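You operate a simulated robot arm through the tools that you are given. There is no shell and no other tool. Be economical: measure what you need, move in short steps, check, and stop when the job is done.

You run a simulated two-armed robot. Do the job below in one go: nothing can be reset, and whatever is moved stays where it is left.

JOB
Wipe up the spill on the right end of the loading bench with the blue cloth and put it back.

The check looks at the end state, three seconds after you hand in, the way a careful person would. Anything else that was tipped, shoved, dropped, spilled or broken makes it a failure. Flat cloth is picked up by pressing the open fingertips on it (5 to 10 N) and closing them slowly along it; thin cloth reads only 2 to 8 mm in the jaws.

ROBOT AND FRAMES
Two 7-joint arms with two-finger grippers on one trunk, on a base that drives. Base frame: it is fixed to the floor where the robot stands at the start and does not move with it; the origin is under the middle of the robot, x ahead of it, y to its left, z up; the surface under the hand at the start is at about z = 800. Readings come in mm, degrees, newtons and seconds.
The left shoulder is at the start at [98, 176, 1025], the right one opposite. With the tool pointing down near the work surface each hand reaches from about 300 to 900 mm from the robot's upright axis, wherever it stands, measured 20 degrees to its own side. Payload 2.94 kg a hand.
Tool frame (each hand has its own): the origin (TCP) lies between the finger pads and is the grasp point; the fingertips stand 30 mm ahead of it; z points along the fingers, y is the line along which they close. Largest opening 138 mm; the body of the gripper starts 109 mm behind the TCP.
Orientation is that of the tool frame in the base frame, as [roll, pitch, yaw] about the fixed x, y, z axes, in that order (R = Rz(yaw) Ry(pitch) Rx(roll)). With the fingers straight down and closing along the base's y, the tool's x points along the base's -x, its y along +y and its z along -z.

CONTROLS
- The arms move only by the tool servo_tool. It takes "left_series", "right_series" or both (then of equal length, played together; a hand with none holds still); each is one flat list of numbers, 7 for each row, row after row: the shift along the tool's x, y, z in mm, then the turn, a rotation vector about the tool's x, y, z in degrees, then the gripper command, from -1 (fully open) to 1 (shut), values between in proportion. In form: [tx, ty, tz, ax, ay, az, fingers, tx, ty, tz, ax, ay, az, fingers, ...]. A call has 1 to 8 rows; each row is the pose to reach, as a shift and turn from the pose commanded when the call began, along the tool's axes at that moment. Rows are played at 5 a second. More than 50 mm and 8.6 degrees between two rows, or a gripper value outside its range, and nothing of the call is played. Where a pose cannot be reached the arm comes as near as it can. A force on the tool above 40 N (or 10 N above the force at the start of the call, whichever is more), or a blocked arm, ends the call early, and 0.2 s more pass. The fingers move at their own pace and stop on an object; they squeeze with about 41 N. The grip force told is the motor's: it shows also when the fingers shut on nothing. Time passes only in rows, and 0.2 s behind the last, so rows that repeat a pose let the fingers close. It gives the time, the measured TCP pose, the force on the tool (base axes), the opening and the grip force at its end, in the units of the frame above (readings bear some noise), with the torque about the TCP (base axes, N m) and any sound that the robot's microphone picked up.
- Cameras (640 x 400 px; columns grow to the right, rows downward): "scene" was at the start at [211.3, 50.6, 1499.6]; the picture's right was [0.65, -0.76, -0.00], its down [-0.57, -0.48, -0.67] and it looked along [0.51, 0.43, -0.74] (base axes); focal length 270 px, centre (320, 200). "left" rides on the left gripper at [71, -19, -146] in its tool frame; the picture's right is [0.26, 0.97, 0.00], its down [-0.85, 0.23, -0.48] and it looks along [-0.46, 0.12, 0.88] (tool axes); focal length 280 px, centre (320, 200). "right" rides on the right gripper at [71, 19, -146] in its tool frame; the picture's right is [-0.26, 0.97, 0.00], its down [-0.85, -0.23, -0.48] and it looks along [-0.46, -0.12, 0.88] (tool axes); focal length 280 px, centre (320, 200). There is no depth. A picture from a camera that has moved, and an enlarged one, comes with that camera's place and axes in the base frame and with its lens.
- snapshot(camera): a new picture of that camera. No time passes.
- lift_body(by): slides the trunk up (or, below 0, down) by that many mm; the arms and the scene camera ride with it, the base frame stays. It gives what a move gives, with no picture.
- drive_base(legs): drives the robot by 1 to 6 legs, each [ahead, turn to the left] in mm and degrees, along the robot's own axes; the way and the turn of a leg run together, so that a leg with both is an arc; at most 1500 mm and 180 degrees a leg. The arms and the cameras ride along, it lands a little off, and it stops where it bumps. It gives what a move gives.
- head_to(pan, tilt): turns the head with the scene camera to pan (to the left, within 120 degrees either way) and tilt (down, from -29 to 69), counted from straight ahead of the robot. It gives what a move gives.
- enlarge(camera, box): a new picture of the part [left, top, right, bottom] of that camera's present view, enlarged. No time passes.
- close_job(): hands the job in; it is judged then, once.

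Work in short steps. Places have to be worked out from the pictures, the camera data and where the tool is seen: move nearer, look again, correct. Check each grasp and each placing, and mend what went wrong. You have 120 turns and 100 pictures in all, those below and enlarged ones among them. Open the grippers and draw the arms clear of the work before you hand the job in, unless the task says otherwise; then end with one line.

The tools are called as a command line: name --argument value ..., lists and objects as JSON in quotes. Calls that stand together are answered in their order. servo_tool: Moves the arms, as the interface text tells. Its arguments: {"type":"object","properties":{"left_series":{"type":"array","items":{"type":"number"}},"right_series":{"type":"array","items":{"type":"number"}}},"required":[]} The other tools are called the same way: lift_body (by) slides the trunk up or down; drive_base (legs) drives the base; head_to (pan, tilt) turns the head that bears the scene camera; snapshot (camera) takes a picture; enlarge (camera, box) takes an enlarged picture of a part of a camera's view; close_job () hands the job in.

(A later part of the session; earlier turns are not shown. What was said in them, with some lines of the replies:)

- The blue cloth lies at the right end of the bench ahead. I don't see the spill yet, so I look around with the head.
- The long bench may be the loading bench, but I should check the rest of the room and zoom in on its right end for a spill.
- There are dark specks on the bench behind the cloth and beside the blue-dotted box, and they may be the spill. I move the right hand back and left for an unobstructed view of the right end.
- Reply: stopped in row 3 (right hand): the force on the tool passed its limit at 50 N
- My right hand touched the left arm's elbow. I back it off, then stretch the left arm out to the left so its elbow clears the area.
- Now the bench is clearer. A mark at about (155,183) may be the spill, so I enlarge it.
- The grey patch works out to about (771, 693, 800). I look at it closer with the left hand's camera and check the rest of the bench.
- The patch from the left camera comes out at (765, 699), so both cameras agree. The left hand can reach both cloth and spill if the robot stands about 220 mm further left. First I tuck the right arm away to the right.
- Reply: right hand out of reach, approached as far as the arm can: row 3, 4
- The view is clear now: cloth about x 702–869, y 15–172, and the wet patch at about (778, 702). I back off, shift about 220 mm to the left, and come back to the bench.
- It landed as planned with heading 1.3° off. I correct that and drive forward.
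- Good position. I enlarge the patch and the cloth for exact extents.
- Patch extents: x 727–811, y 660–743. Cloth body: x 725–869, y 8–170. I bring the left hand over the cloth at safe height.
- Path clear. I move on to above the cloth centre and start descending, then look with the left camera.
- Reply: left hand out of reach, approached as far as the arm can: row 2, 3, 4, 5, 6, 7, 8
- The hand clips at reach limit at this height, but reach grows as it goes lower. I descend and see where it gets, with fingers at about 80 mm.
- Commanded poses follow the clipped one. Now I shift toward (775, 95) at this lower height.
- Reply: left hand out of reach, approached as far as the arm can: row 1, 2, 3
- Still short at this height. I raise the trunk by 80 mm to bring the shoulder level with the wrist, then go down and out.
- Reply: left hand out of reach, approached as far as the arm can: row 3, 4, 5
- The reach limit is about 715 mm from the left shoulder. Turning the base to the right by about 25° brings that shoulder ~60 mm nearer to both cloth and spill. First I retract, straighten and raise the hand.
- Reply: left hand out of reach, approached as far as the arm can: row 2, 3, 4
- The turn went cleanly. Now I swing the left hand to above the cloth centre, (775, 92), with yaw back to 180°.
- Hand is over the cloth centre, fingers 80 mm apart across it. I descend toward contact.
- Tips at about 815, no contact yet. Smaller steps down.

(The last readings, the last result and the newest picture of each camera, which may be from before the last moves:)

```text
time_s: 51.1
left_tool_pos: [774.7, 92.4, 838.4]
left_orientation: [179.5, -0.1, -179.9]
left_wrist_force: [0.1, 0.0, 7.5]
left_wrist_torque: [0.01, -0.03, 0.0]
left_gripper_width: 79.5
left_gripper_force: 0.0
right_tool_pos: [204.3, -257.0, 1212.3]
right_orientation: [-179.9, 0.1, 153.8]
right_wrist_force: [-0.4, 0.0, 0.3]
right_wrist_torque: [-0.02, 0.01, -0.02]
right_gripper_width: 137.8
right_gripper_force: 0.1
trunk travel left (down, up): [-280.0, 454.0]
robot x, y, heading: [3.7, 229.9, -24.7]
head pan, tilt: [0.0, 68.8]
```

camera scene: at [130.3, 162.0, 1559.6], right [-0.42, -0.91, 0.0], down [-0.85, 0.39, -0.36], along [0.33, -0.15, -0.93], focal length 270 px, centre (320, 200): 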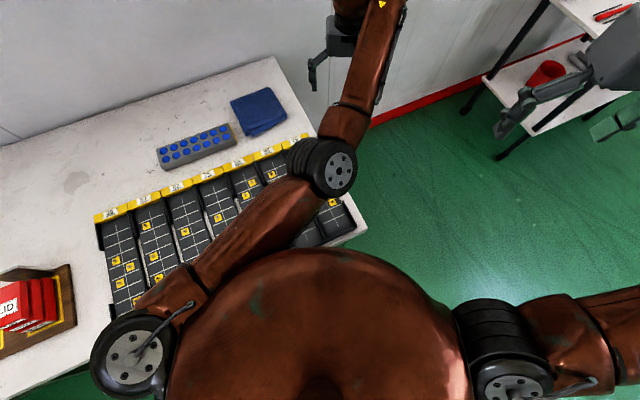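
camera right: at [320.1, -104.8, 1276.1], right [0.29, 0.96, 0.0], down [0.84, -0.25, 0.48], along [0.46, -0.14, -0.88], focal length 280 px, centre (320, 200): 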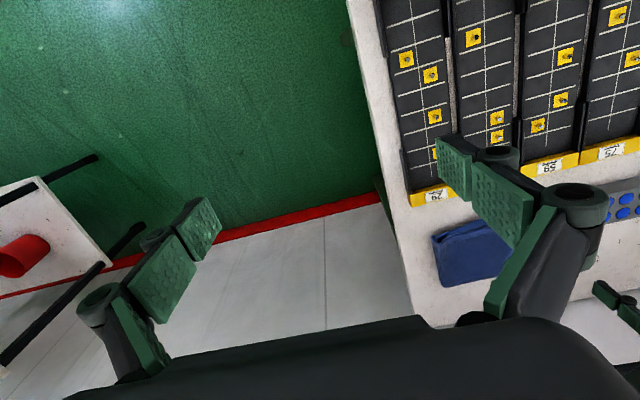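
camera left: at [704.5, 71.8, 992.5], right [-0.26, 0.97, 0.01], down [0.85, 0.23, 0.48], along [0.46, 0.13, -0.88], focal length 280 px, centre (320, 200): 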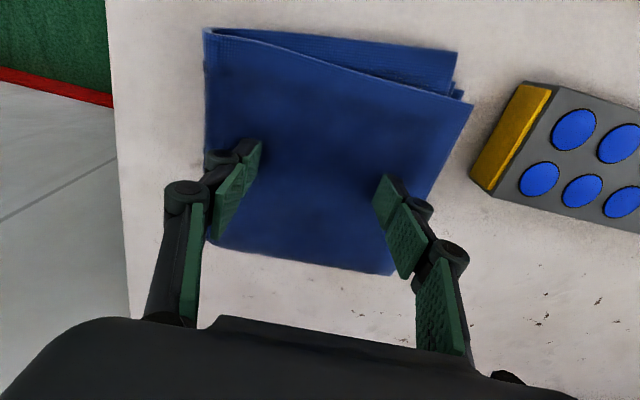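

Pressing at 7.5 N. Now I close the fingers slowly along the cloth.

servo_tool --left_series '[0, 0, 0, 0, 0, 0, -0.08, 0, 0, 0, 0, 0, 0, 0, 0, 0, 0, 0, 0, 0, 0.08, 0, 0, 0, 0, 0, 0, 0.16, 0, 0, 0, 0, 0, 0, 0.24, 0, 0, 0, 0, 0, 0, 0.32, 0, 0, 0, 0, 0, 0, 0.4, 0, 0, 0, 0, 0, 0, 0.48]'

servo_tool --left_series '[0, 0, 0, 0, 0, 0, 0.56, 0, 0, 0, 0, 0, 0, 0.64, 0, 0, 0, 0, 0, 0, 0.72, 0, 0, 0, 0, 0, 0, 0.8, 0, 0, 0, 0, 0, 0, 0.88, 0, 0, 0, 0, 0, 0, 0.96, 0, 0, 0, 0, 0, 0, 1, 0, 0, 0, 0, 0, 0, 1]'

snapshot --camera "left"

```text
time_s: 53.0
left_tool_pos: [774.4, 92.5, 839.0]
left_orientation: [179.4, 0.1, -180.0]
left_wrist_force: [0.1, -0.4, 15.1]
left_wrist_torque: [0.01, -0.01, -0.01]
left_gripper_width: 36.4
left_gripper_force: 0.1
right_tool_pos: [204.5, -255.8, 1213.3]
right_orientation: [-179.8, 0.2, 153.7]
right_wrist_force: [0.3, 0.0, 0.8]
right_wrist_torque: [0.0, 0.02, 0.04]
right_gripper_width: 137.9
right_gripper_force: 0.0
trunk travel left (down, up): [-280.0, 454.0]
robot x, y, heading: [0.7, 223.3, -24.8]
head pan, tilt: [0.0, 68.8]
```

```text
time_s: 54.8
left_tool_pos: [773.8, 93.5, 840.5]
left_orientation: [179.5, 0.0, -179.8]
left_wrist_force: [-0.8, -0.3, 14.3]
left_wrist_torque: [0.01, -0.03, 0.03]
left_gripper_width: 16.3
left_gripper_force: 40.9
right_tool_pos: [205.4, -256.8, 1212.3]
right_orientation: [-179.9, 0.2, 153.7]
right_wrist_force: [-0.3, 0.5, -0.3]
right_wrist_torque: [-0.01, -0.01, -0.02]
right_gripper_width: 137.9
right_gripper_force: 0.1
trunk travel left (down, up): [-280.0, 454.0]
robot x, y, heading: [-2.0, 226.8, -25.1]
head pan, tilt: [0.0, 68.8]
```

```text
69 pictures are left
camera left: at [703.4, 72.1, 986.6], right [-0.26, 0.97, 0.01], down [0.85, 0.23, 0.48], along [0.46, 0.13, -0.88], focal length 280 px, centre (320, 200)
```

left: 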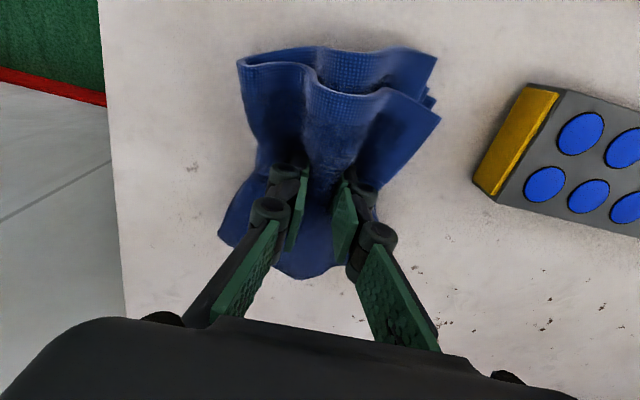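

Gripped at 16 mm, so it holds several layers. I lift and check.

servo_tool --left_series '[0, 0, -20, 0, 0, 0, 1, 0, 0, -50, 0, 0, 0, 1, 0, 0, -80, 0, 0, 0, 1, 0, 0, -80, 0, 0, 0, 1]'

snapshot --camera "left"

snapshot --camera "scene"

```text
time_s: 55.8
left_tool_pos: [775.3, 93.1, 918.5]
left_orientation: [179.4, -0.1, -179.9]
left_wrist_force: [-0.8, -0.3, -0.3]
left_wrist_torque: [0.0, 0.05, -0.01]
left_gripper_width: 16.1
left_gripper_force: 40.8
right_tool_pos: [206.7, -256.6, 1211.7]
right_orientation: [-179.9, 0.1, 153.7]
right_wrist_force: [-0.4, 0.4, 0.1]
right_wrist_torque: [-0.03, -0.02, 0.03]
right_gripper_width: 138.1
right_gripper_force: 0.1
trunk travel left (down, up): [-280.0, 454.0]
robot x, y, heading: [-2.5, 225.9, -24.8]
head pan, tilt: [0.0, 68.8]
```

```text
68 pictures are left
camera left: at [704.6, 71.1, 1065.1], right [-0.26, 0.97, 0.01], down [0.85, 0.23, 0.48], along [0.46, 0.13, -0.88], focal length 280 px, centre (320, 200)
```

left: 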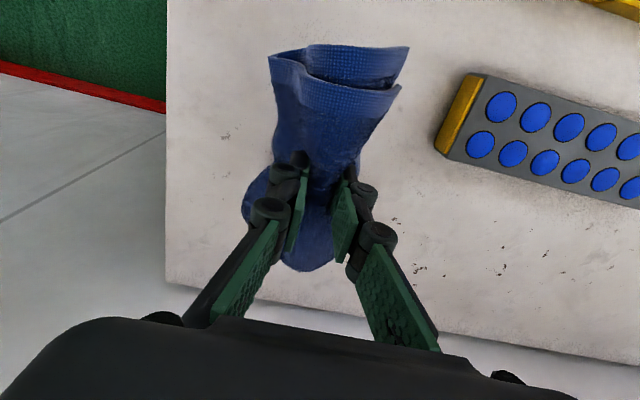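

```text
67 pictures are left
camera scene: at [131.7, 162.8, 1559.4], right [-0.42, -0.91, 0.0], down [-0.85, 0.39, -0.36], along [0.33, -0.15, -0.93], focal length 270 px, centre (320, 200)
```

scene: 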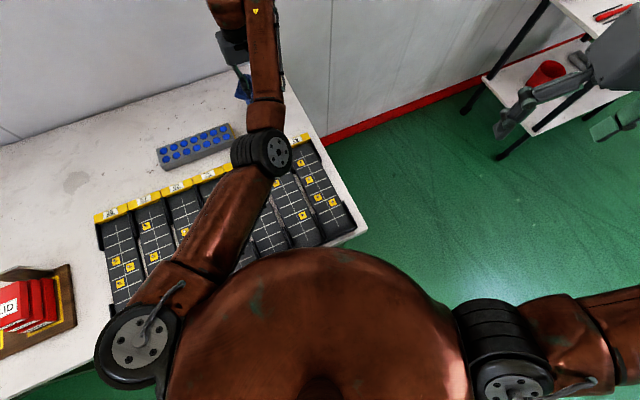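

The cloth is held firmly. I raise it to clear the dotted box and carry it left toward the spill.

servo_tool --left_series '[0, 0, -45, 0, 0, 0, 1, 10, 10, -80, 0, 0, 0, 1, 20, 55, -85, 0, 0, 0, 1, 30, 100, -85, 0, 0, 0, 1, 35, 148, -85, 0, 0, 0, 1, 35, 196, -85, 0, 0, 0, 1, 35, 244, -85, 0, 0, 0, 1, 35, 292, -85, 0, 0, 0, 1]'

servo_tool --left_series '[0, 45, 0, 0, 0, 0, 1, 0, 90, 0, 0, 0, 0, 1, 0, 135, 0, 0, 0, 0, 1, 0, 180, 0, 0, 0, 0, 1, 0, 225, 0, 0, 0, 0, 1, 0, 270, 0, 0, 0, 0, 1, 0, 310, 0, 0, 0, 0, 1, 0, 310, 0, 0, 0, 0, 1]'

snapshot --camera "left"

```text
time_s: 57.5
left_tool_pos: [740.3, 385.6, 1006.0]
left_orientation: [179.6, -0.2, 179.9]
left_wrist_force: [0.5, 0.2, -0.5]
left_wrist_torque: [0.02, 0.04, -0.03]
left_gripper_width: 16.0
left_gripper_force: 40.9
right_tool_pos: [207.7, -255.4, 1213.2]
right_orientation: [-179.7, 0.1, 153.7]
right_wrist_force: [0.3, -0.2, -0.1]
right_wrist_torque: [-0.05, 0.01, 0.01]
right_gripper_width: 138.0
right_gripper_force: 0.1
trunk travel left (down, up): [-280.0, 454.0]
robot x, y, heading: [0.9, 225.6, -25.1]
head pan, tilt: [0.0, 68.8]
```

```text
time_s: 59.4
left_tool_pos: [740.6, 693.5, 1009.6]
left_orientation: [179.5, -0.1, 179.9]
left_wrist_force: [-0.1, -0.1, -0.8]
left_wrist_torque: [0.04, 0.0, -0.03]
left_gripper_width: 16.2
left_gripper_force: 40.7
right_tool_pos: [206.4, -257.9, 1211.5]
right_orientation: [-179.8, 0.2, 153.7]
right_wrist_force: [-0.1, -1.0, 0.5]
right_wrist_torque: [0.01, 0.03, 0.01]
right_gripper_width: 137.8
right_gripper_force: 0.1
trunk travel left (down, up): [-280.0, 454.0]
robot x, y, heading: [-0.7, 226.2, -24.7]
head pan, tilt: [0.0, 68.8]
```

```text
66 pictures are left
camera left: at [671.0, 672.3, 1156.4], right [-0.26, 0.97, 0.01], down [0.85, 0.23, 0.48], along [0.46, 0.13, -0.88], focal length 280 px, centre (320, 200)
```

left: 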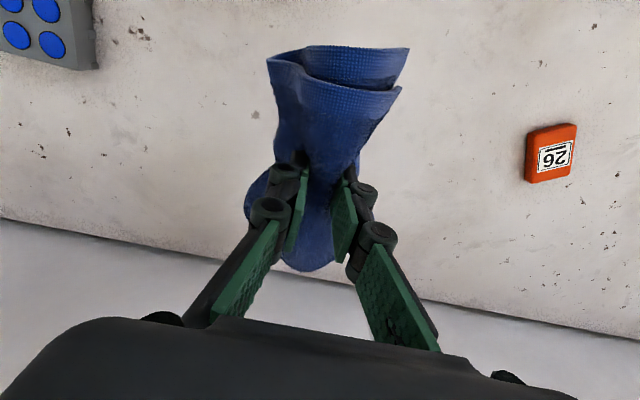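

The cloth is next to the patch. I lower it to about z 860 and check reach.

servo_tool --left_series '[-10, 5, 45, 0, 0, 0, 1, -20, 8, 90, 0, 0, 0, 1, -28, 8, 130, 0, 0, 0, 1, -28, 8, 145, 0, 0, 0, 1, -28, 8, 145, 0, 0, 0, 1]'

servo_tool --left_series '[0, 0, 4, 0, 0, 0, 1, 0, 0, 8, 0, 0, 0, 1, 0, 0, 12, 0, 0, 0, 1, 0, 0, 12, 0, 0, 0, 1]'

snapshot --camera "left"

```text
time_s: 60.5
left_tool_pos: [768.7, 704.8, 863.8]
left_orientation: [179.6, 0.0, 179.9]
left_wrist_force: [0.4, 0.3, -1.1]
left_wrist_torque: [0.05, 0.0, -0.02]
left_gripper_width: 16.1
left_gripper_force: 40.7
right_tool_pos: [207.3, -256.1, 1211.3]
right_orientation: [-179.8, 0.1, 153.7]
right_wrist_force: [0.9, -0.7, -0.9]
right_wrist_torque: [0.0, 0.03, -0.01]
right_gripper_width: 138.2
right_gripper_force: 0.1
trunk travel left (down, up): [-280.0, 454.0]
robot x, y, heading: [-0.5, 226.0, -25.1]
head pan, tilt: [0.0, 68.8]
```

```text
time_s: 61.5
left_tool_pos: [768.1, 702.0, 852.2]
left_orientation: [179.5, -0.1, 179.9]
left_wrist_force: [0.2, -0.8, 3.7]
left_wrist_torque: [0.0, 0.02, -0.03]
left_gripper_width: 16.3
left_gripper_force: 41.0
right_tool_pos: [205.9, -256.1, 1211.6]
right_orientation: [-179.8, 0.1, 153.6]
right_wrist_force: [0.1, 0.4, 0.4]
right_wrist_torque: [0.0, -0.01, -0.01]
right_gripper_width: 138.0
right_gripper_force: 0.1
trunk travel left (down, up): [-280.0, 454.0]
robot x, y, heading: [-0.7, 223.4, -24.8]
head pan, tilt: [0.0, 68.8]
```

```text
65 pictures are left
camera left: at [697.6, 682.2, 999.2], right [-0.26, 0.97, 0.01], down [0.85, 0.23, 0.48], along [0.46, 0.13, -0.88], focal length 280 px, centre (320, 200)
```

left: 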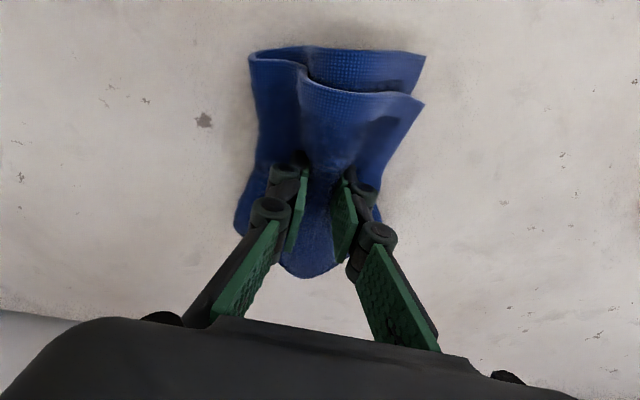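

Contact at 3.7 N. I press a little more and wipe in strokes across the patch, starting with the middle and near part.

servo_tool --left_series '[0, 0, 5, 0, 0, 0, 1, 0, 40, 5, 0, 0, 0, 1, 0, 60, 5, 0, 0, 0, 1, 0, 20, 5, 0, 0, 0, 1, 0, -20, 5, 0, 0, 0, 1, 0, -60, 5, 0, 0, 0, 1, 25, -60, 5, 0, 0, 0, 1, 25, -20, 5, 0, 0, 0, 1]'

servo_tool --left_series '[0, 40, 0, 0, 0, 0, 1, 0, 80, 0, 0, 0, 0, 1, 25, 80, 0, 0, 0, 0, 1, 25, 40, 0, 0, 0, 0, 1, 25, 0, 0, 0, 0, 0, 1, 25, -40, 0, 0, 0, 0, 1, 0, -40, 0, 0, 0, 0, 1, 0, 0, 0, 0, 0, 0, 1]'

snapshot --camera "left"

```text
time_s: 63.4
left_tool_pos: [743.1, 683.9, 845.2]
left_orientation: [179.7, -0.2, -180.0]
left_wrist_force: [-2.5, 0.4, 7.8]
left_wrist_torque: [0.03, 0.1, -0.01]
left_gripper_width: 16.0
left_gripper_force: 41.5
right_tool_pos: [206.2, -254.9, 1213.4]
right_orientation: [-179.7, 0.1, 153.7]
right_wrist_force: [-0.5, 0.4, 0.0]
right_wrist_torque: [-0.04, -0.02, 0.0]
right_gripper_width: 137.9
right_gripper_force: 0.0
trunk travel left (down, up): [-280.0, 454.0]
robot x, y, heading: [-0.8, 222.5, -24.7]
head pan, tilt: [0.0, 68.8]
```

```text
time_s: 65.2
left_tool_pos: [743.1, 684.1, 847.4]
left_orientation: [179.6, -0.1, 180.0]
left_wrist_force: [-2.0, 0.3, 5.8]
left_wrist_torque: [0.06, 0.08, 0.0]
left_gripper_width: 16.2
left_gripper_force: 41.4
right_tool_pos: [204.5, -254.6, 1212.9]
right_orientation: [-179.8, 0.2, 153.6]
right_wrist_force: [0.5, 0.6, 0.8]
right_wrist_torque: [-0.01, -0.02, 0.03]
right_gripper_width: 137.9
right_gripper_force: 0.1
trunk travel left (down, up): [-280.0, 454.0]
robot x, y, heading: [-0.3, 223.4, -24.8]
head pan, tilt: [0.0, 68.8]
```

```text
64 pictures are left
camera left: at [672.4, 662.8, 993.8], right [-0.26, 0.97, 0.01], down [0.85, 0.23, 0.48], along [0.46, 0.13, -0.88], focal length 280 px, centre (320, 200)
```

left: 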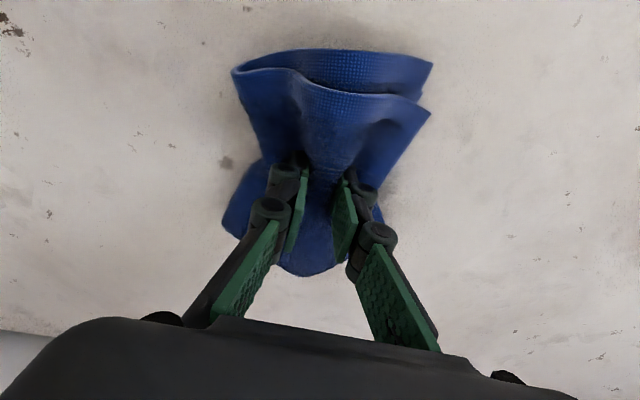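

Now the far part of the patch (x up to about 820).

servo_tool --left_series '[-25, -30, 0, 0, 0, 0, 1, -50, -30, 0, 0, 0, 0, 1, -50, 10, 1, 0, 0, 0, 1, -50, 50, 1, 0, 0, 0, 1, -50, 75, 1, 0, 0, 0, 1, -72, 75, 1, 0, 0, 0, 1, -72, 35, 1, 0, 0, 0, 1, -72, -5, 1, 0, 0, 0, 1]'

servo_tool --left_series '[0, -30, 0, 0, 0, 0, 1, 25, -30, 0, 0, 0, 0, 1, 25, 10, 0, 0, 0, 0, 1, 25, 50, 0, 0, 0, 0, 1, 48, 75, 0, 0, 0, 0, 1, 48, 35, 0, 0, 0, 0, 1, 48, -5, 0, 0, 0, 0, 1, 48, -30, 0, 0, 0, 0, 1]'

servo_tool --left_series '[0, -40, -30, 0, 0, 0, 1, 10, -80, -70, 0, 0, 0, 1, 20, -120, -100, 0, 0, 0, 1, 20, -160, -120, 0, 0, 0, 1, 20, -160, -120, 0, 0, 0, 1]'

snapshot --camera "scene"

enlarge --camera "scene" --box '[10, 130, 170, 230]'

```text
time_s: 67.0
left_tool_pos: [813.5, 678.6, 845.2]
left_orientation: [179.4, 0.2, 180.0]
left_wrist_force: [1.0, 1.4, 7.5]
left_wrist_torque: [0.16, -0.03, -0.03]
left_gripper_width: 16.1
left_gripper_force: 40.2
right_tool_pos: [205.0, -258.0, 1211.9]
right_orientation: [-179.9, 0.1, 153.7]
right_wrist_force: [-0.8, -0.6, -0.2]
right_wrist_torque: [-0.02, 0.0, 0.0]
right_gripper_width: 138.1
right_gripper_force: 0.0
trunk travel left (down, up): [-280.0, 454.0]
robot x, y, heading: [-4.6, 225.4, -24.6]
head pan, tilt: [0.0, 68.8]
```

```text
time_s: 68.8
left_tool_pos: [767.8, 646.8, 846.2]
left_orientation: [179.5, 0.1, -180.0]
left_wrist_force: [0.3, 3.2, 5.9]
left_wrist_torque: [0.16, 0.02, 0.01]
left_gripper_width: 16.1
left_gripper_force: 41.1
right_tool_pos: [206.6, -257.1, 1211.4]
right_orientation: [-179.9, 0.2, 153.7]
right_wrist_force: [-0.7, -0.3, -0.5]
right_wrist_torque: [0.03, 0.0, -0.04]
right_gripper_width: 138.2
right_gripper_force: 0.0
trunk travel left (down, up): [-280.0, 454.0]
robot x, y, heading: [-4.0, 229.1, -24.7]
head pan, tilt: [0.0, 68.8]
```

```text
refused: row 2 steps farther than a row can; nothing moved
```

```text
63 pictures are left
camera scene: at [130.5, 161.8, 1559.5], right [-0.42, -0.91, 0.0], down [-0.85, 0.39, -0.36], along [0.33, -0.15, -0.93], focal length 270 px, centre (320, 200)
```

scene: 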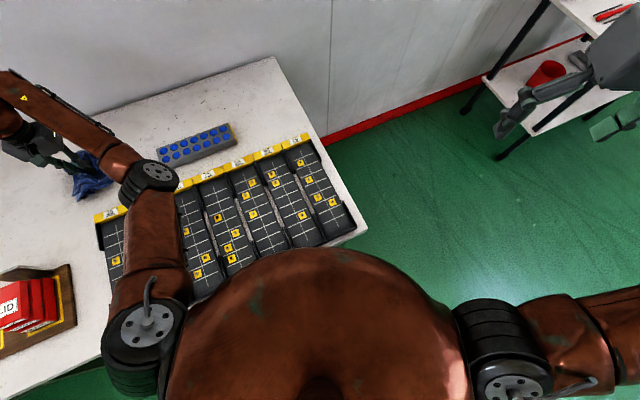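

```text
4.00 times, centred on (90, 180) of scene
camera zoom: at [130.5, 161.8, 1559.5], right [-0.42, -0.91, 0.0], down [-0.85, 0.39, -0.36], along [0.33, -0.15, -0.93], focal length 1081 px, centre (1240, 280)
```

zoom: 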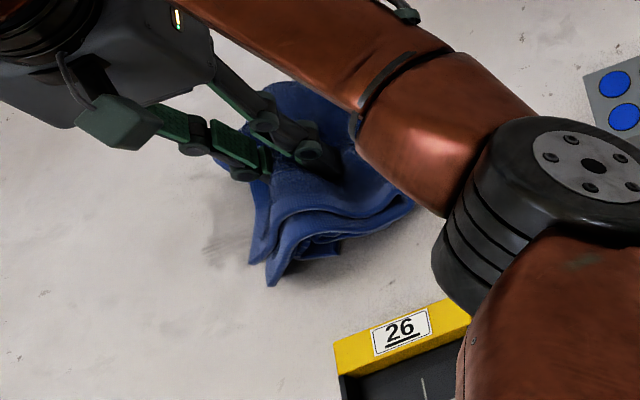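

There may be a faint remainder at the near-left part. I lift and move the cloth right to look.

servo_tool --left_series '[0, 0, -45, 0, 0, 0, 1, 0, 0, -90, 0, 0, 0, 1, 0, -40, -110, 0, 0, 0, 1, 0, -85, -120, 0, 0, 0, 1, 0, -130, -120, 0, 0, 0, 1, 0, -175, -120, 0, 0, 0, 1, 0, -220, -120, 0, 0, 0, 1, 0, -220, -120, 0, 0, 0, 1]'

enlarge --camera "scene" --box '[10, 130, 170, 230]'

snapshot --camera "left"

```text
time_s: 70.5
left_tool_pos: [767.8, 428.3, 963.6]
left_orientation: [179.6, -0.1, -179.9]
left_wrist_force: [0.4, 0.4, -0.6]
left_wrist_torque: [0.06, 0.0, -0.02]
left_gripper_width: 16.2
left_gripper_force: 41.7
right_tool_pos: [206.3, -255.2, 1213.8]
right_orientation: [-179.8, 0.1, 153.8]
right_wrist_force: [0.5, -0.3, -0.2]
right_wrist_torque: [-0.06, 0.02, 0.02]
right_gripper_width: 138.0
right_gripper_force: 0.0
trunk travel left (down, up): [-280.0, 454.0]
robot x, y, heading: [-4.3, 225.9, -24.9]
head pan, tilt: [0.0, 68.8]
```

```text
4.00 times, centred on (90, 180) of scene
camera zoom: at [131.5, 164.5, 1559.6], right [-0.42, -0.91, 0.0], down [-0.85, 0.39, -0.36], along [0.33, -0.15, -0.93], focal length 1081 px, centre (1240, 280)
```

zoom: 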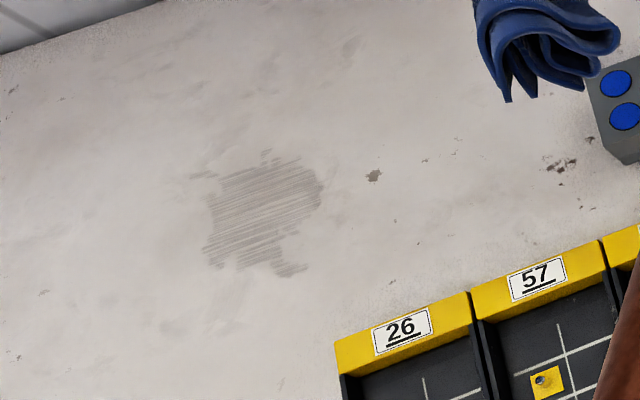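

```text
60 pictures are left
camera left: at [697.0, 407.1, 1109.6], right [-0.26, 0.96, 0.01], down [0.85, 0.23, 0.48], along [0.46, 0.13, -0.88], focal length 280 px, centre (320, 200)
```

left: 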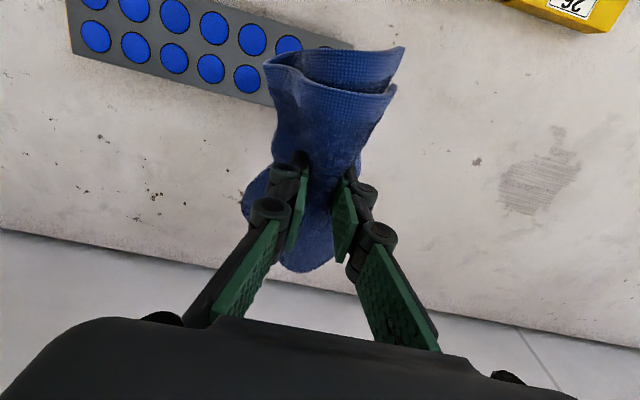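

Wiping works: the patch is now thinned to streaks. I go back and wipe again, firmer and with crossing strokes.

servo_tool --left_series '[0, 45, 0, 0, 0, 0, 1, 0, 90, 0, 0, 0, 0, 1, 0, 135, 0, 0, 0, 0, 1, 0, 180, 0, 0, 0, 0, 1, 0, 220, 20, 0, 0, 0, 1, 0, 228, 65, 0, 0, 0, 1, 0, 228, 105, 0, 0, 0, 1, 0, 228, 118, 0, 0, 0, 1]'

servo_tool --left_series '[0, 0, 3, 0, 0, 0, 1, -45, 0, 3, 0, 0, 0, 1, -45, 12, 3, 0, 0, 0, 1, 0, 12, 3, 0, 0, 0, 1, 45, 12, 3, 0, 0, 0, 1, 45, 24, 3, 0, 0, 0, 1, 0, 24, 3, 0, 0, 0, 1, -45, 24, 3, 0, 0, 0, 1]'

servo_tool --left_series '[0, 12, 0, 0, 0, 0, 1, 45, 12, 0, 0, 0, 0, 1, 90, 12, 0, 0, 0, 0, 1, 90, 24, 0, 0, 0, 0, 1, 45, 24, 0, 0, 0, 0, 1, 0, 24, 0, 0, 0, 0, 1, 0, 36, 0, 0, 0, 0, 1, 45, 36, 0, 0, 0, 0, 1]'

servo_tool --left_series '[45, 0, 0, 0, 0, 0, 1, 45, 12, 0, 0, 0, 0, 1, 0, 12, 0, 0, 0, 0, 1, -45, 12, 0, 0, 0, 0, 1, -45, 24, 0, 0, 0, 0, 1, 0, 24, 0, 0, 0, 0, 1, 45, 24, 0, 0, 0, 0, 1, 45, 36, 0, 0, 0, 0, 1]'

```text
time_s: 72.3
left_tool_pos: [767.7, 657.0, 849.2]
left_orientation: [179.5, 0.1, 180.0]
left_wrist_force: [-0.5, 0.2, 6.0]
left_wrist_torque: [0.09, 0.0, -0.02]
left_gripper_width: 16.3
left_gripper_force: 41.2
right_tool_pos: [204.5, -256.5, 1213.2]
right_orientation: [180.0, 0.2, 153.8]
right_wrist_force: [0.4, 0.2, -0.1]
right_wrist_torque: [0.06, -0.01, 0.0]
right_gripper_width: 137.9
right_gripper_force: 0.0
trunk travel left (down, up): [-280.0, 454.0]
robot x, y, heading: [0.7, 225.3, -24.9]
head pan, tilt: [0.0, 68.8]
```

```text
time_s: 74.2
left_tool_pos: [812.1, 680.5, 847.2]
left_orientation: [179.5, 0.0, -179.9]
left_wrist_force: [-2.8, -0.8, 9.7]
left_wrist_torque: [0.1, 0.12, -0.02]
left_gripper_width: 16.2
left_gripper_force: 41.3
right_tool_pos: [205.3, -255.6, 1212.7]
right_orientation: [-179.8, 0.2, 153.7]
right_wrist_force: [-0.1, 0.3, -0.5]
right_wrist_torque: [-0.03, 0.01, -0.01]
right_gripper_width: 137.8
right_gripper_force: 0.1
trunk travel left (down, up): [-280.0, 454.0]
robot x, y, heading: [-1.2, 223.9, -25.2]
head pan, tilt: [0.0, 68.8]
```

```text
time_s: 76.0
left_tool_pos: [766.9, 715.6, 846.1]
left_orientation: [179.4, 0.0, 180.0]
left_wrist_force: [3.3, 0.6, 11.4]
left_wrist_torque: [0.17, -0.15, -0.06]
left_gripper_width: 15.9
left_gripper_force: 40.9
right_tool_pos: [204.3, -257.4, 1212.3]
right_orientation: [-179.9, 0.1, 153.6]
right_wrist_force: [0.0, -0.2, 0.3]
right_wrist_torque: [0.04, -0.03, -0.03]
right_gripper_width: 138.1
right_gripper_force: 0.0
trunk travel left (down, up): [-280.0, 454.0]
robot x, y, heading: [1.3, 224.8, -24.6]
head pan, tilt: [0.0, 68.8]
```

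```text
time_s: 77.8
left_tool_pos: [721.7, 751.9, 846.6]
left_orientation: [179.6, -0.1, -179.9]
left_wrist_force: [0.1, -2.8, 9.7]
left_wrist_torque: [-0.06, 0.0, -0.04]
left_gripper_width: 16.3
left_gripper_force: 41.0
right_tool_pos: [205.0, -256.0, 1212.8]
right_orientation: [-179.8, 0.2, 153.7]
right_wrist_force: [0.4, -0.2, 0.2]
right_wrist_torque: [-0.01, -0.03, -0.01]
right_gripper_width: 137.8
right_gripper_force: 0.0
trunk travel left (down, up): [-280.0, 454.0]
robot x, y, heading: [-2.5, 225.4, -24.8]
head pan, tilt: [0.0, 68.8]
```

Second pass done. I lift and move right to look.

servo_tool --left_series '[0, 0, -45, 0, 0, 0, 1, 0, 0, -90, 0, 0, 0, 1, -10, -40, -110, 0, 0, 0, 1, -20, -85, -120, 0, 0, 0, 1, -30, -130, -120, 0, 0, 0, 1, -40, -175, -120, 0, 0, 0, 1, -45, -220, -120, 0, 0, 0, 1, -45, -265, -120, 0, 0, 0, 1]'

enlarge --camera "scene" --box '[10, 130, 170, 230]'

```text
time_s: 79.5
left_tool_pos: [767.4, 485.4, 964.2]
left_orientation: [179.5, 0.0, 180.0]
left_wrist_force: [0.1, -0.2, 0.5]
left_wrist_torque: [0.08, 0.03, -0.03]
left_gripper_width: 16.2
left_gripper_force: 41.1
right_tool_pos: [204.6, -257.3, 1213.0]
right_orientation: [-180.0, 0.0, 153.7]
right_wrist_force: [0.1, 0.0, -0.1]
right_wrist_torque: [0.09, -0.06, 0.03]
right_gripper_width: 138.2
right_gripper_force: 0.0
trunk travel left (down, up): [-280.0, 454.0]
robot x, y, heading: [1.5, 224.8, -24.8]
head pan, tilt: [0.0, 68.8]
```

```text
4.00 times, centred on (90, 180) of scene
camera zoom: at [130.8, 161.4, 1559.5], right [-0.42, -0.91, 0.0], down [-0.85, 0.39, -0.36], along [0.33, -0.15, -0.93], focal length 1081 px, centre (1240, 280)
```

zoom: 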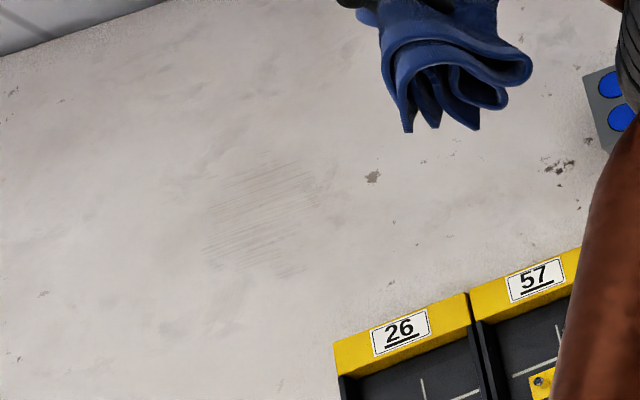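

Almost gone, only faint streaks left. One more full pass, with strokes across the streaks and then along.

servo_tool --left_series '[0, 45, 0, 0, 0, 0, 1, 0, 90, 0, 0, 0, 0, 1, 0, 135, 0, 0, 0, 0, 1, 0, 160, 35, 0, 0, 0, 1, 0, 165, 80, 0, 0, 0, 1, 0, 165, 115, 0, 0, 0, 1, 0, 165, 120, 0, 0, 0, 1, -45, 170, 120, 0, 0, 0, 1]'

servo_tool --left_series '[45, 5, 0, 0, 0, 0, 1, 90, 10, 0, 0, 0, 0, 1, 45, 18, 0, 0, 0, 0, 1, 0, 22, 0, 0, 0, 0, 1, 45, 30, 0, 0, 0, 0, 1, 90, 34, 0, 0, 0, 0, 1, 45, 42, 0, 0, 0, 0, 1, 0, 46, 0, 0, 0, 0, 1]'

servo_tool --left_series '[45, 8, 0, 0, 0, 0, 1, 90, 12, 0, 0, 0, 0, 1, 45, 20, 0, 0, 0, 0, 1, 0, 24, 0, 0, 0, 0, 1, 45, 32, 0, 0, 0, 0, 1, 90, 36, 0, 0, 0, 0, 1, 45, 44, 0, 0, 0, 0, 1, 0, 48, 0, 0, 0, 0, 1]'

servo_tool --left_series '[10, -40, 0, 0, 0, 0, 1, 14, -80, 0, 0, 0, 0, 1, 24, -45, 0, 0, 0, 0, 1, 32, 0, 0, 0, 0, 0, 1, 42, -40, 0, 0, 0, 0, 1, 46, -85, 0, 0, 0, 0, 1, 56, -45, 0, 0, 0, 0, 1, 64, 0, 0, 0, 0, 0, 1]'

servo_tool --left_series '[6, -40, 0, 0, 0, 0, 1, 12, -85, 0, 0, 0, 0, 1, 22, -45, 0, 0, 0, 0, 1, 32, 0, 0, 0, 0, 0, 1, 10, -40, 0, 0, 0, 0, 1, 0, -85, 0, 0, 0, 0, 1, 0, -90, -45, 0, 0, 0, 1, 0, -90, -90, 0, 0, 0, 1]'

servo_tool --left_series '[0, -40, -20, 0, 0, 0, 1, 0, -85, -25, 0, 0, 0, 1, 0, -130, -25, 0, 0, 0, 1, 0, -175, -25, 0, 0, 0, 1, 0, -175, -25, 0, 0, 0, 1]'

enlarge --camera "scene" --box '[10, 130, 170, 230]'

```text
time_s: 81.3
left_tool_pos: [809.8, 658.1, 846.1]
left_orientation: [179.5, 0.1, -179.9]
left_wrist_force: [-3.0, 0.3, 12.7]
left_wrist_torque: [0.08, 0.11, -0.04]
left_gripper_width: 16.4
left_gripper_force: 41.0
right_tool_pos: [205.8, -256.2, 1213.3]
right_orientation: [-179.8, 0.3, 153.7]
right_wrist_force: [-0.1, -0.1, -0.9]
right_wrist_torque: [-0.02, -0.01, -0.06]
right_gripper_width: 138.2
right_gripper_force: 0.0
trunk travel left (down, up): [-280.0, 454.0]
robot x, y, heading: [0.9, 229.5, -25.1]
head pan, tilt: [0.0, 68.8]
```

```text
time_s: 83.2
left_tool_pos: [811.6, 704.4, 846.5]
left_orientation: [179.4, 0.0, -179.8]
left_wrist_force: [-3.8, 0.0, 10.9]
left_wrist_torque: [0.13, 0.11, -0.01]
left_gripper_width: 16.2
left_gripper_force: 40.6
right_tool_pos: [205.0, -257.1, 1212.4]
right_orientation: [-179.9, 0.2, 153.6]
right_wrist_force: [0.3, 0.6, 0.2]
right_wrist_torque: [-0.04, -0.01, -0.01]
right_gripper_width: 138.4
right_gripper_force: 0.1
trunk travel left (down, up): [-280.0, 454.0]
robot x, y, heading: [-3.8, 224.1, -24.8]
head pan, tilt: [0.0, 68.8]
```

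```text
time_s: 85.0
left_tool_pos: [810.7, 752.3, 847.3]
left_orientation: [179.4, 0.0, -179.9]
left_wrist_force: [-2.0, 2.1, 6.5]
left_wrist_torque: [0.18, 0.06, -0.04]
left_gripper_width: 16.2
left_gripper_force: 40.8
right_tool_pos: [206.6, -258.0, 1212.6]
right_orientation: [-179.9, 0.2, 153.7]
right_wrist_force: [0.4, 0.2, -0.5]
right_wrist_torque: [0.0, -0.02, 0.0]
right_gripper_width: 138.2
right_gripper_force: 0.1
trunk travel left (down, up): [-280.0, 454.0]
robot x, y, heading: [-1.2, 226.2, -25.1]
head pan, tilt: [0.0, 68.8]
```

```text
time_s: 86.8
left_tool_pos: [746.3, 750.5, 846.6]
left_orientation: [179.5, -0.1, 179.9]
left_wrist_force: [-1.9, -1.6, 13.0]
left_wrist_torque: [0.06, 0.08, 0.01]
left_gripper_width: 16.5
left_gripper_force: 40.9
right_tool_pos: [205.2, -256.2, 1212.1]
right_orientation: [-179.9, 0.2, 153.6]
right_wrist_force: [0.7, -0.2, -0.5]
right_wrist_torque: [0.0, -0.03, 0.0]
right_gripper_width: 137.8
right_gripper_force: 0.0
trunk travel left (down, up): [-280.0, 454.0]
robot x, y, heading: [-0.5, 227.6, -25.1]
head pan, tilt: [0.0, 68.8]
```

```text
time_s: 88.5
left_tool_pos: [747.7, 658.4, 934.6]
left_orientation: [179.5, -0.2, -179.9]
left_wrist_force: [-0.6, 0.7, -0.3]
left_wrist_torque: [0.07, -0.02, 0.0]
left_gripper_width: 16.3
left_gripper_force: 41.0
right_tool_pos: [206.2, -256.0, 1212.7]
right_orientation: [-179.8, 0.0, 153.5]
right_wrist_force: [0.6, 0.5, -0.7]
right_wrist_torque: [0.03, -0.02, 0.02]
right_gripper_width: 138.2
right_gripper_force: 0.0
trunk travel left (down, up): [-280.0, 454.0]
robot x, y, heading: [-4.3, 225.0, -24.9]
head pan, tilt: [0.0, 68.8]
```

```text
time_s: 89.8
left_tool_pos: [749.5, 487.8, 957.5]
left_orientation: [179.7, -0.1, 180.0]
left_wrist_force: [0.2, -0.1, -0.6]
left_wrist_torque: [0.02, -0.02, -0.02]
left_gripper_width: 16.4
left_gripper_force: 40.7
right_tool_pos: [205.2, -255.7, 1212.3]
right_orientation: [-179.8, 0.1, 153.7]
right_wrist_force: [-0.1, -0.6, -0.5]
right_wrist_torque: [-0.04, 0.01, 0.04]
right_gripper_width: 138.2
right_gripper_force: 0.0
trunk travel left (down, up): [-280.0, 454.0]
robot x, y, heading: [-4.0, 224.1, -24.9]
head pan, tilt: [0.0, 68.8]
```

```text
4.00 times, centred on (90, 180) of scene
camera zoom: at [131.4, 164.2, 1559.6], right [-0.42, -0.91, 0.0], down [-0.85, 0.39, -0.36], along [0.33, -0.15, -0.93], focal length 1081 px, centre (1240, 280)
```

zoom: 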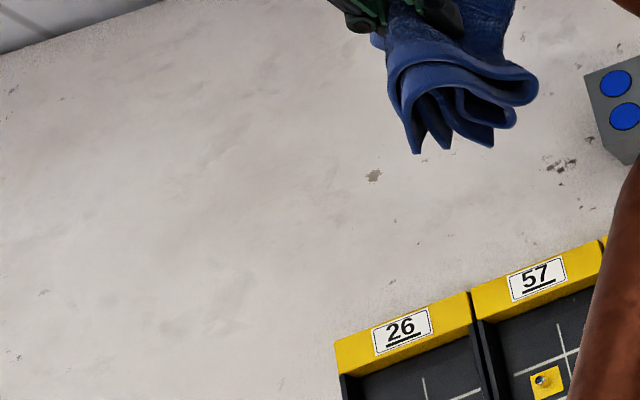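

The spill is gone. I carry the cloth back over the dotted box to its original place at (775, 93).

servo_tool --left_series '[0, 0, -45, 0, 0, 0, 1, 0, -48, -50, 0, 0, 0, 1, 0, -96, -50, 0, 0, 0, 1, 0, -144, -50, 0, 0, 0, 1, 0, -192, -50, 0, 0, 0, 1, 0, -240, -50, 0, 0, 0, 1, 0, -288, -50, 0, 0, 0, 1, 0, -336, -50, 0, 0, 0, 1]'

servo_tool --left_series '[-10, -40, 5, 0, 0, 0, 1, -22, -57, 45, 0, 0, 0, 1, -26, -58, 85, 0, 0, 0, 1, -26, -58, 110, 0, 0, 0, 1, -26, -58, 110, 0, 0, 0, 1]'

snapshot --camera "left"

```text
time_s: 91.5
left_tool_pos: [748.6, 147.8, 1005.8]
left_orientation: [179.5, 0.0, -180.0]
left_wrist_force: [-0.4, 0.4, -0.9]
left_wrist_torque: [0.05, 0.02, -0.01]
left_gripper_width: 16.3
left_gripper_force: 40.8
right_tool_pos: [205.1, -258.3, 1211.8]
right_orientation: [-179.9, 0.1, 153.7]
right_wrist_force: [0.7, -0.4, 0.1]
right_wrist_torque: [0.02, -0.06, 0.02]
right_gripper_width: 137.9
right_gripper_force: 0.1
trunk travel left (down, up): [-280.0, 454.0]
robot x, y, heading: [2.2, 223.6, -24.8]
head pan, tilt: [0.0, 68.8]
```

```text
time_s: 92.8
left_tool_pos: [773.5, 91.8, 895.8]
left_orientation: [179.5, 0.1, 180.0]
left_wrist_force: [0.6, 0.3, -1.3]
left_wrist_torque: [0.01, 0.0, -0.01]
left_gripper_width: 16.3
left_gripper_force: 40.9
right_tool_pos: [205.9, -256.5, 1211.7]
right_orientation: [-179.9, 0.1, 153.7]
right_wrist_force: [-1.0, -0.1, 0.3]
right_wrist_torque: [0.0, -0.02, 0.0]
right_gripper_width: 138.0
right_gripper_force: 0.1
trunk travel left (down, up): [-280.0, 454.0]
robot x, y, heading: [-0.4, 226.5, -24.9]
head pan, tilt: [0.0, 68.8]
```

```text
57 pictures are left
camera left: at [702.5, 70.5, 1041.8], right [-0.26, 0.97, 0.01], down [0.85, 0.23, 0.48], along [0.46, 0.13, -0.88], focal length 280 px, centre (320, 200)
```

left: 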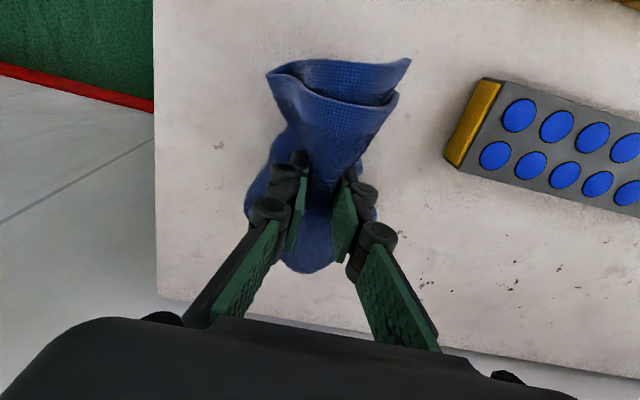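

Over the original place. I lower it to the bench and then open slowly so the cloth spreads flat.

servo_tool --left_series '[0, 0, 20, 0, 0, 0, 1, 0, 0, 40, 0, 0, 0, 1, 0, 0, 50, 0, 0, 0, 1, 0, 0, 54, 0, 0, 0, 1, 0, 0, 54, 0, 0, 0, 1]'

servo_tool --left_series '[0, 0, 0, 0, 0, 0, 0.75, 0, 0, 0, 0, 0, 0, 0.65, 0, 0, 0, 0, 0, 0, 0.55, 0, 0, 0, 0, 0, 0, 0.45, 0, 0, 0, 0, 0, 0, 0.35, 0, 0, 0, 0, 0, 0, 0.25, 0, 0, 0, 0, 0, 0, 0.15, 0, 0, 0, 0, 0, 0, 0.05]'

snapshot --camera "left"

```text
time_s: 94.0
left_tool_pos: [774.0, 91.3, 844.5]
left_orientation: [179.4, 0.2, -179.9]
left_wrist_force: [-0.4, -2.3, 23.5]
left_wrist_torque: [0.01, 0.02, -0.06]
left_gripper_width: 16.2
left_gripper_force: 41.1
right_tool_pos: [203.3, -257.7, 1214.0]
right_orientation: [-180.0, 0.3, 153.6]
right_wrist_force: [-0.2, -0.5, -0.8]
right_wrist_torque: [-0.01, 0.0, -0.01]
right_gripper_width: 137.8
right_gripper_force: 0.1
trunk travel left (down, up): [-280.0, 454.0]
robot x, y, heading: [-3.0, 223.6, -24.9]
head pan, tilt: [0.0, 68.8]
```

```text
time_s: 95.8
left_tool_pos: [773.7, 91.8, 839.2]
left_orientation: [179.5, -0.1, -180.0]
left_wrist_force: [-0.4, 0.6, 3.7]
left_wrist_torque: [-0.04, 0.05, -0.03]
left_gripper_width: 63.4
left_gripper_force: 2.4
right_tool_pos: [205.6, -257.9, 1213.0]
right_orientation: [-179.8, 0.2, 153.6]
right_wrist_force: [0.0, 0.4, -0.9]
right_wrist_torque: [-0.01, -0.01, 0.04]
right_gripper_width: 138.0
right_gripper_force: 0.1
trunk travel left (down, up): [-280.0, 454.0]
robot x, y, heading: [-1.1, 224.8, -24.6]
head pan, tilt: [0.0, 68.8]
```

```text
56 pictures are left
camera left: at [703.1, 70.9, 986.7], right [-0.26, 0.97, 0.01], down [0.85, 0.23, 0.48], along [0.46, 0.13, -0.88], focal length 280 px, centre (320, 200)
```

left: 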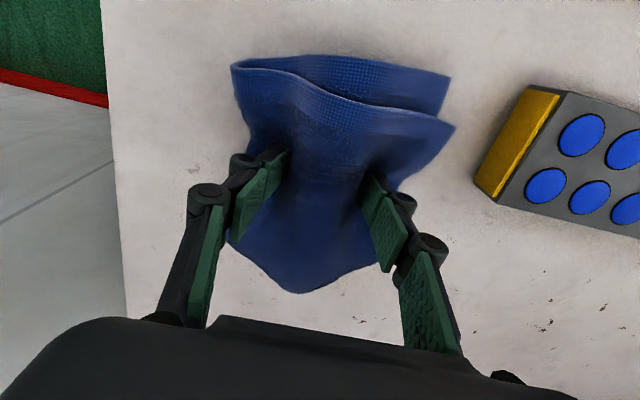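

It's spreading back nicely. I open a bit further while touching, then lift straight up.

servo_tool --left_series '[0, 0, 0, 0, 0, 0, -0.05, 0, 0, 0, 0, 0, 0, -0.15, 0, 0, 0, 0, 0, 0, -0.25, 0, 0, 0, 0, 0, 0, -0.3, 0, 0, 0, 0, 0, 0, -0.3]'

servo_tool --left_series '[0, 0, -10, 0, 0, 0, -0.3, 0, 0, -30, 0, 0, 0, -0.3, 0, 0, -70, 0, 0, 0, -0.3, 0, 0, -100, 0, 0, 0, -0.3, 0, 0, -100, 0, 0, 0, -0.3]'

snapshot --camera "left"

```text
time_s: 97.0
left_tool_pos: [775.2, 92.1, 841.9]
left_orientation: [179.5, -0.1, -179.9]
left_wrist_force: [0.2, 1.2, 1.3]
left_wrist_torque: [-0.07, 0.01, -0.01]
left_gripper_width: 89.7
left_gripper_force: 0.1
right_tool_pos: [206.3, -257.3, 1213.5]
right_orientation: [-179.8, 0.1, 153.7]
right_wrist_force: [-0.2, 0.6, 0.0]
right_wrist_torque: [0.03, 0.01, -0.03]
right_gripper_width: 138.0
right_gripper_force: 0.2
trunk travel left (down, up): [-280.0, 454.0]
robot x, y, heading: [3.4, 223.3, -24.8]
head pan, tilt: [0.0, 68.8]
```

```text
time_s: 98.2
left_tool_pos: [774.5, 91.2, 940.6]
left_orientation: [179.5, -0.2, -179.9]
left_wrist_force: [-0.7, 0.4, 1.9]
left_wrist_torque: [-0.01, -0.03, 0.03]
left_gripper_width: 89.7
left_gripper_force: 0.1
right_tool_pos: [206.3, -256.3, 1211.9]
right_orientation: [-179.8, 0.1, 153.7]
right_wrist_force: [-0.4, 0.3, 0.2]
right_wrist_torque: [0.02, 0.02, 0.04]
right_gripper_width: 138.2
right_gripper_force: 0.0
trunk travel left (down, up): [-280.0, 454.0]
robot x, y, heading: [-1.9, 223.6, -25.0]
head pan, tilt: [0.0, 68.8]
```

```text
55 pictures are left
camera left: at [703.9, 70.6, 1087.1], right [-0.26, 0.97, 0.01], down [0.85, 0.23, 0.48], along [0.46, 0.13, -0.88], focal length 280 px, centre (320, 200)
```

left: 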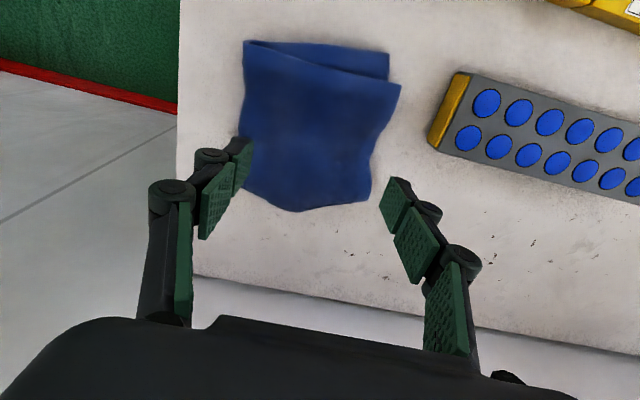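

The cloth lies flat in its place. I open fully, draw the arm up and back, and do a final look.

servo_tool --left_series '[0, 0, -45, 0, 0, 0, -1, 25, -10, -85, 0, 0, 0, -1, 65, -30, -100, 0, 0, 0, -1, 105, -55, -110, 0, 0, 0, -1, 145, -80, -110, 0, 0, 0, -1, 185, -105, -110, 0, 0, 0, -1, 225, -130, -110, 0, 0, 0, -1, 225, -130, -110, 0, 0, 0, -1]'

snapshot --camera "scene"

enlarge --camera "scene" --box '[20, 50, 340, 250]'

```text
time_s: 100.0
left_tool_pos: [560.2, -39.1, 1056.1]
left_orientation: [179.7, -0.1, 179.9]
left_wrist_force: [-1.5, 0.1, 0.2]
left_wrist_torque: [-0.05, -0.01, -0.02]
left_gripper_width: 138.2
left_gripper_force: 0.0
left hand out of reach, approached as far as the arm can: row 7, 8
right_tool_pos: [204.7, -255.2, 1214.5]
right_orientation: [-179.8, 0.2, 153.7]
right_wrist_force: [0.4, 0.8, 0.1]
right_wrist_torque: [-0.07, -0.04, 0.01]
right_gripper_width: 137.8
right_gripper_force: 0.0
trunk travel left (down, up): [-280.0, 454.0]
robot x, y, heading: [0.8, 227.4, -24.9]
head pan, tilt: [0.0, 68.8]
```

```text
54 pictures are left
camera scene: at [130.3, 165.0, 1559.8], right [-0.42, -0.91, 0.0], down [-0.85, 0.39, -0.36], along [0.33, -0.15, -0.93], focal length 270 px, centre (320, 200)
```

scene: 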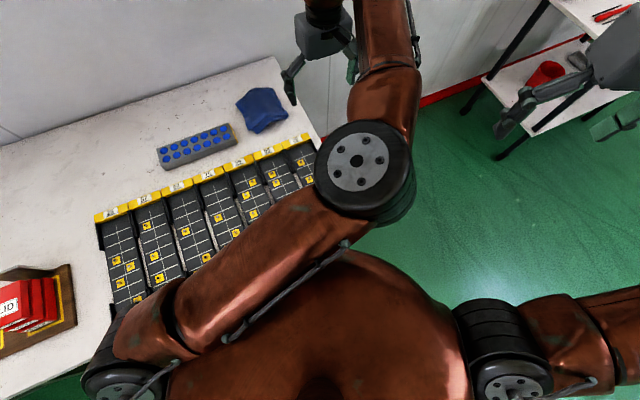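

```text
2.00 times, centred on (180, 150) of scene
camera zoom: at [130.3, 165.0, 1559.8], right [-0.42, -0.91, 0.0], down [-0.85, 0.39, -0.36], along [0.33, -0.15, -0.93], focal length 540 px, centre (600, 300)
```

zoom: 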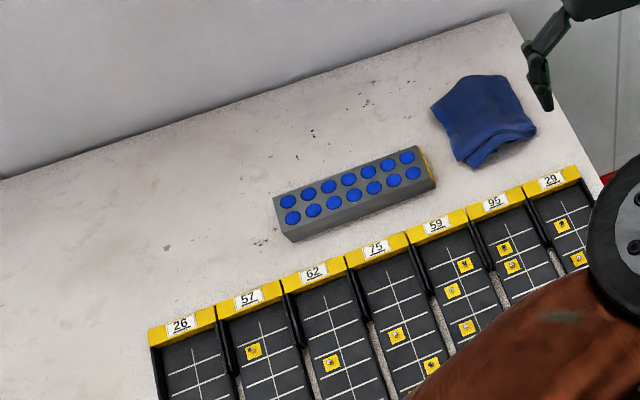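

The patch is clean, the cloth is back in its place at about (787, 85), nothing else has moved, and both arms are clear with open grippers. I hand the job in.

close_job

```text
The job is handed in.
```

I wiped up the spill near the right end of the bench and laid the blue cloth flat back in its original place; the last pictures show no streaks left. Early on, the right hand bumped the left arm's elbow, but nothing else was touched or moved.
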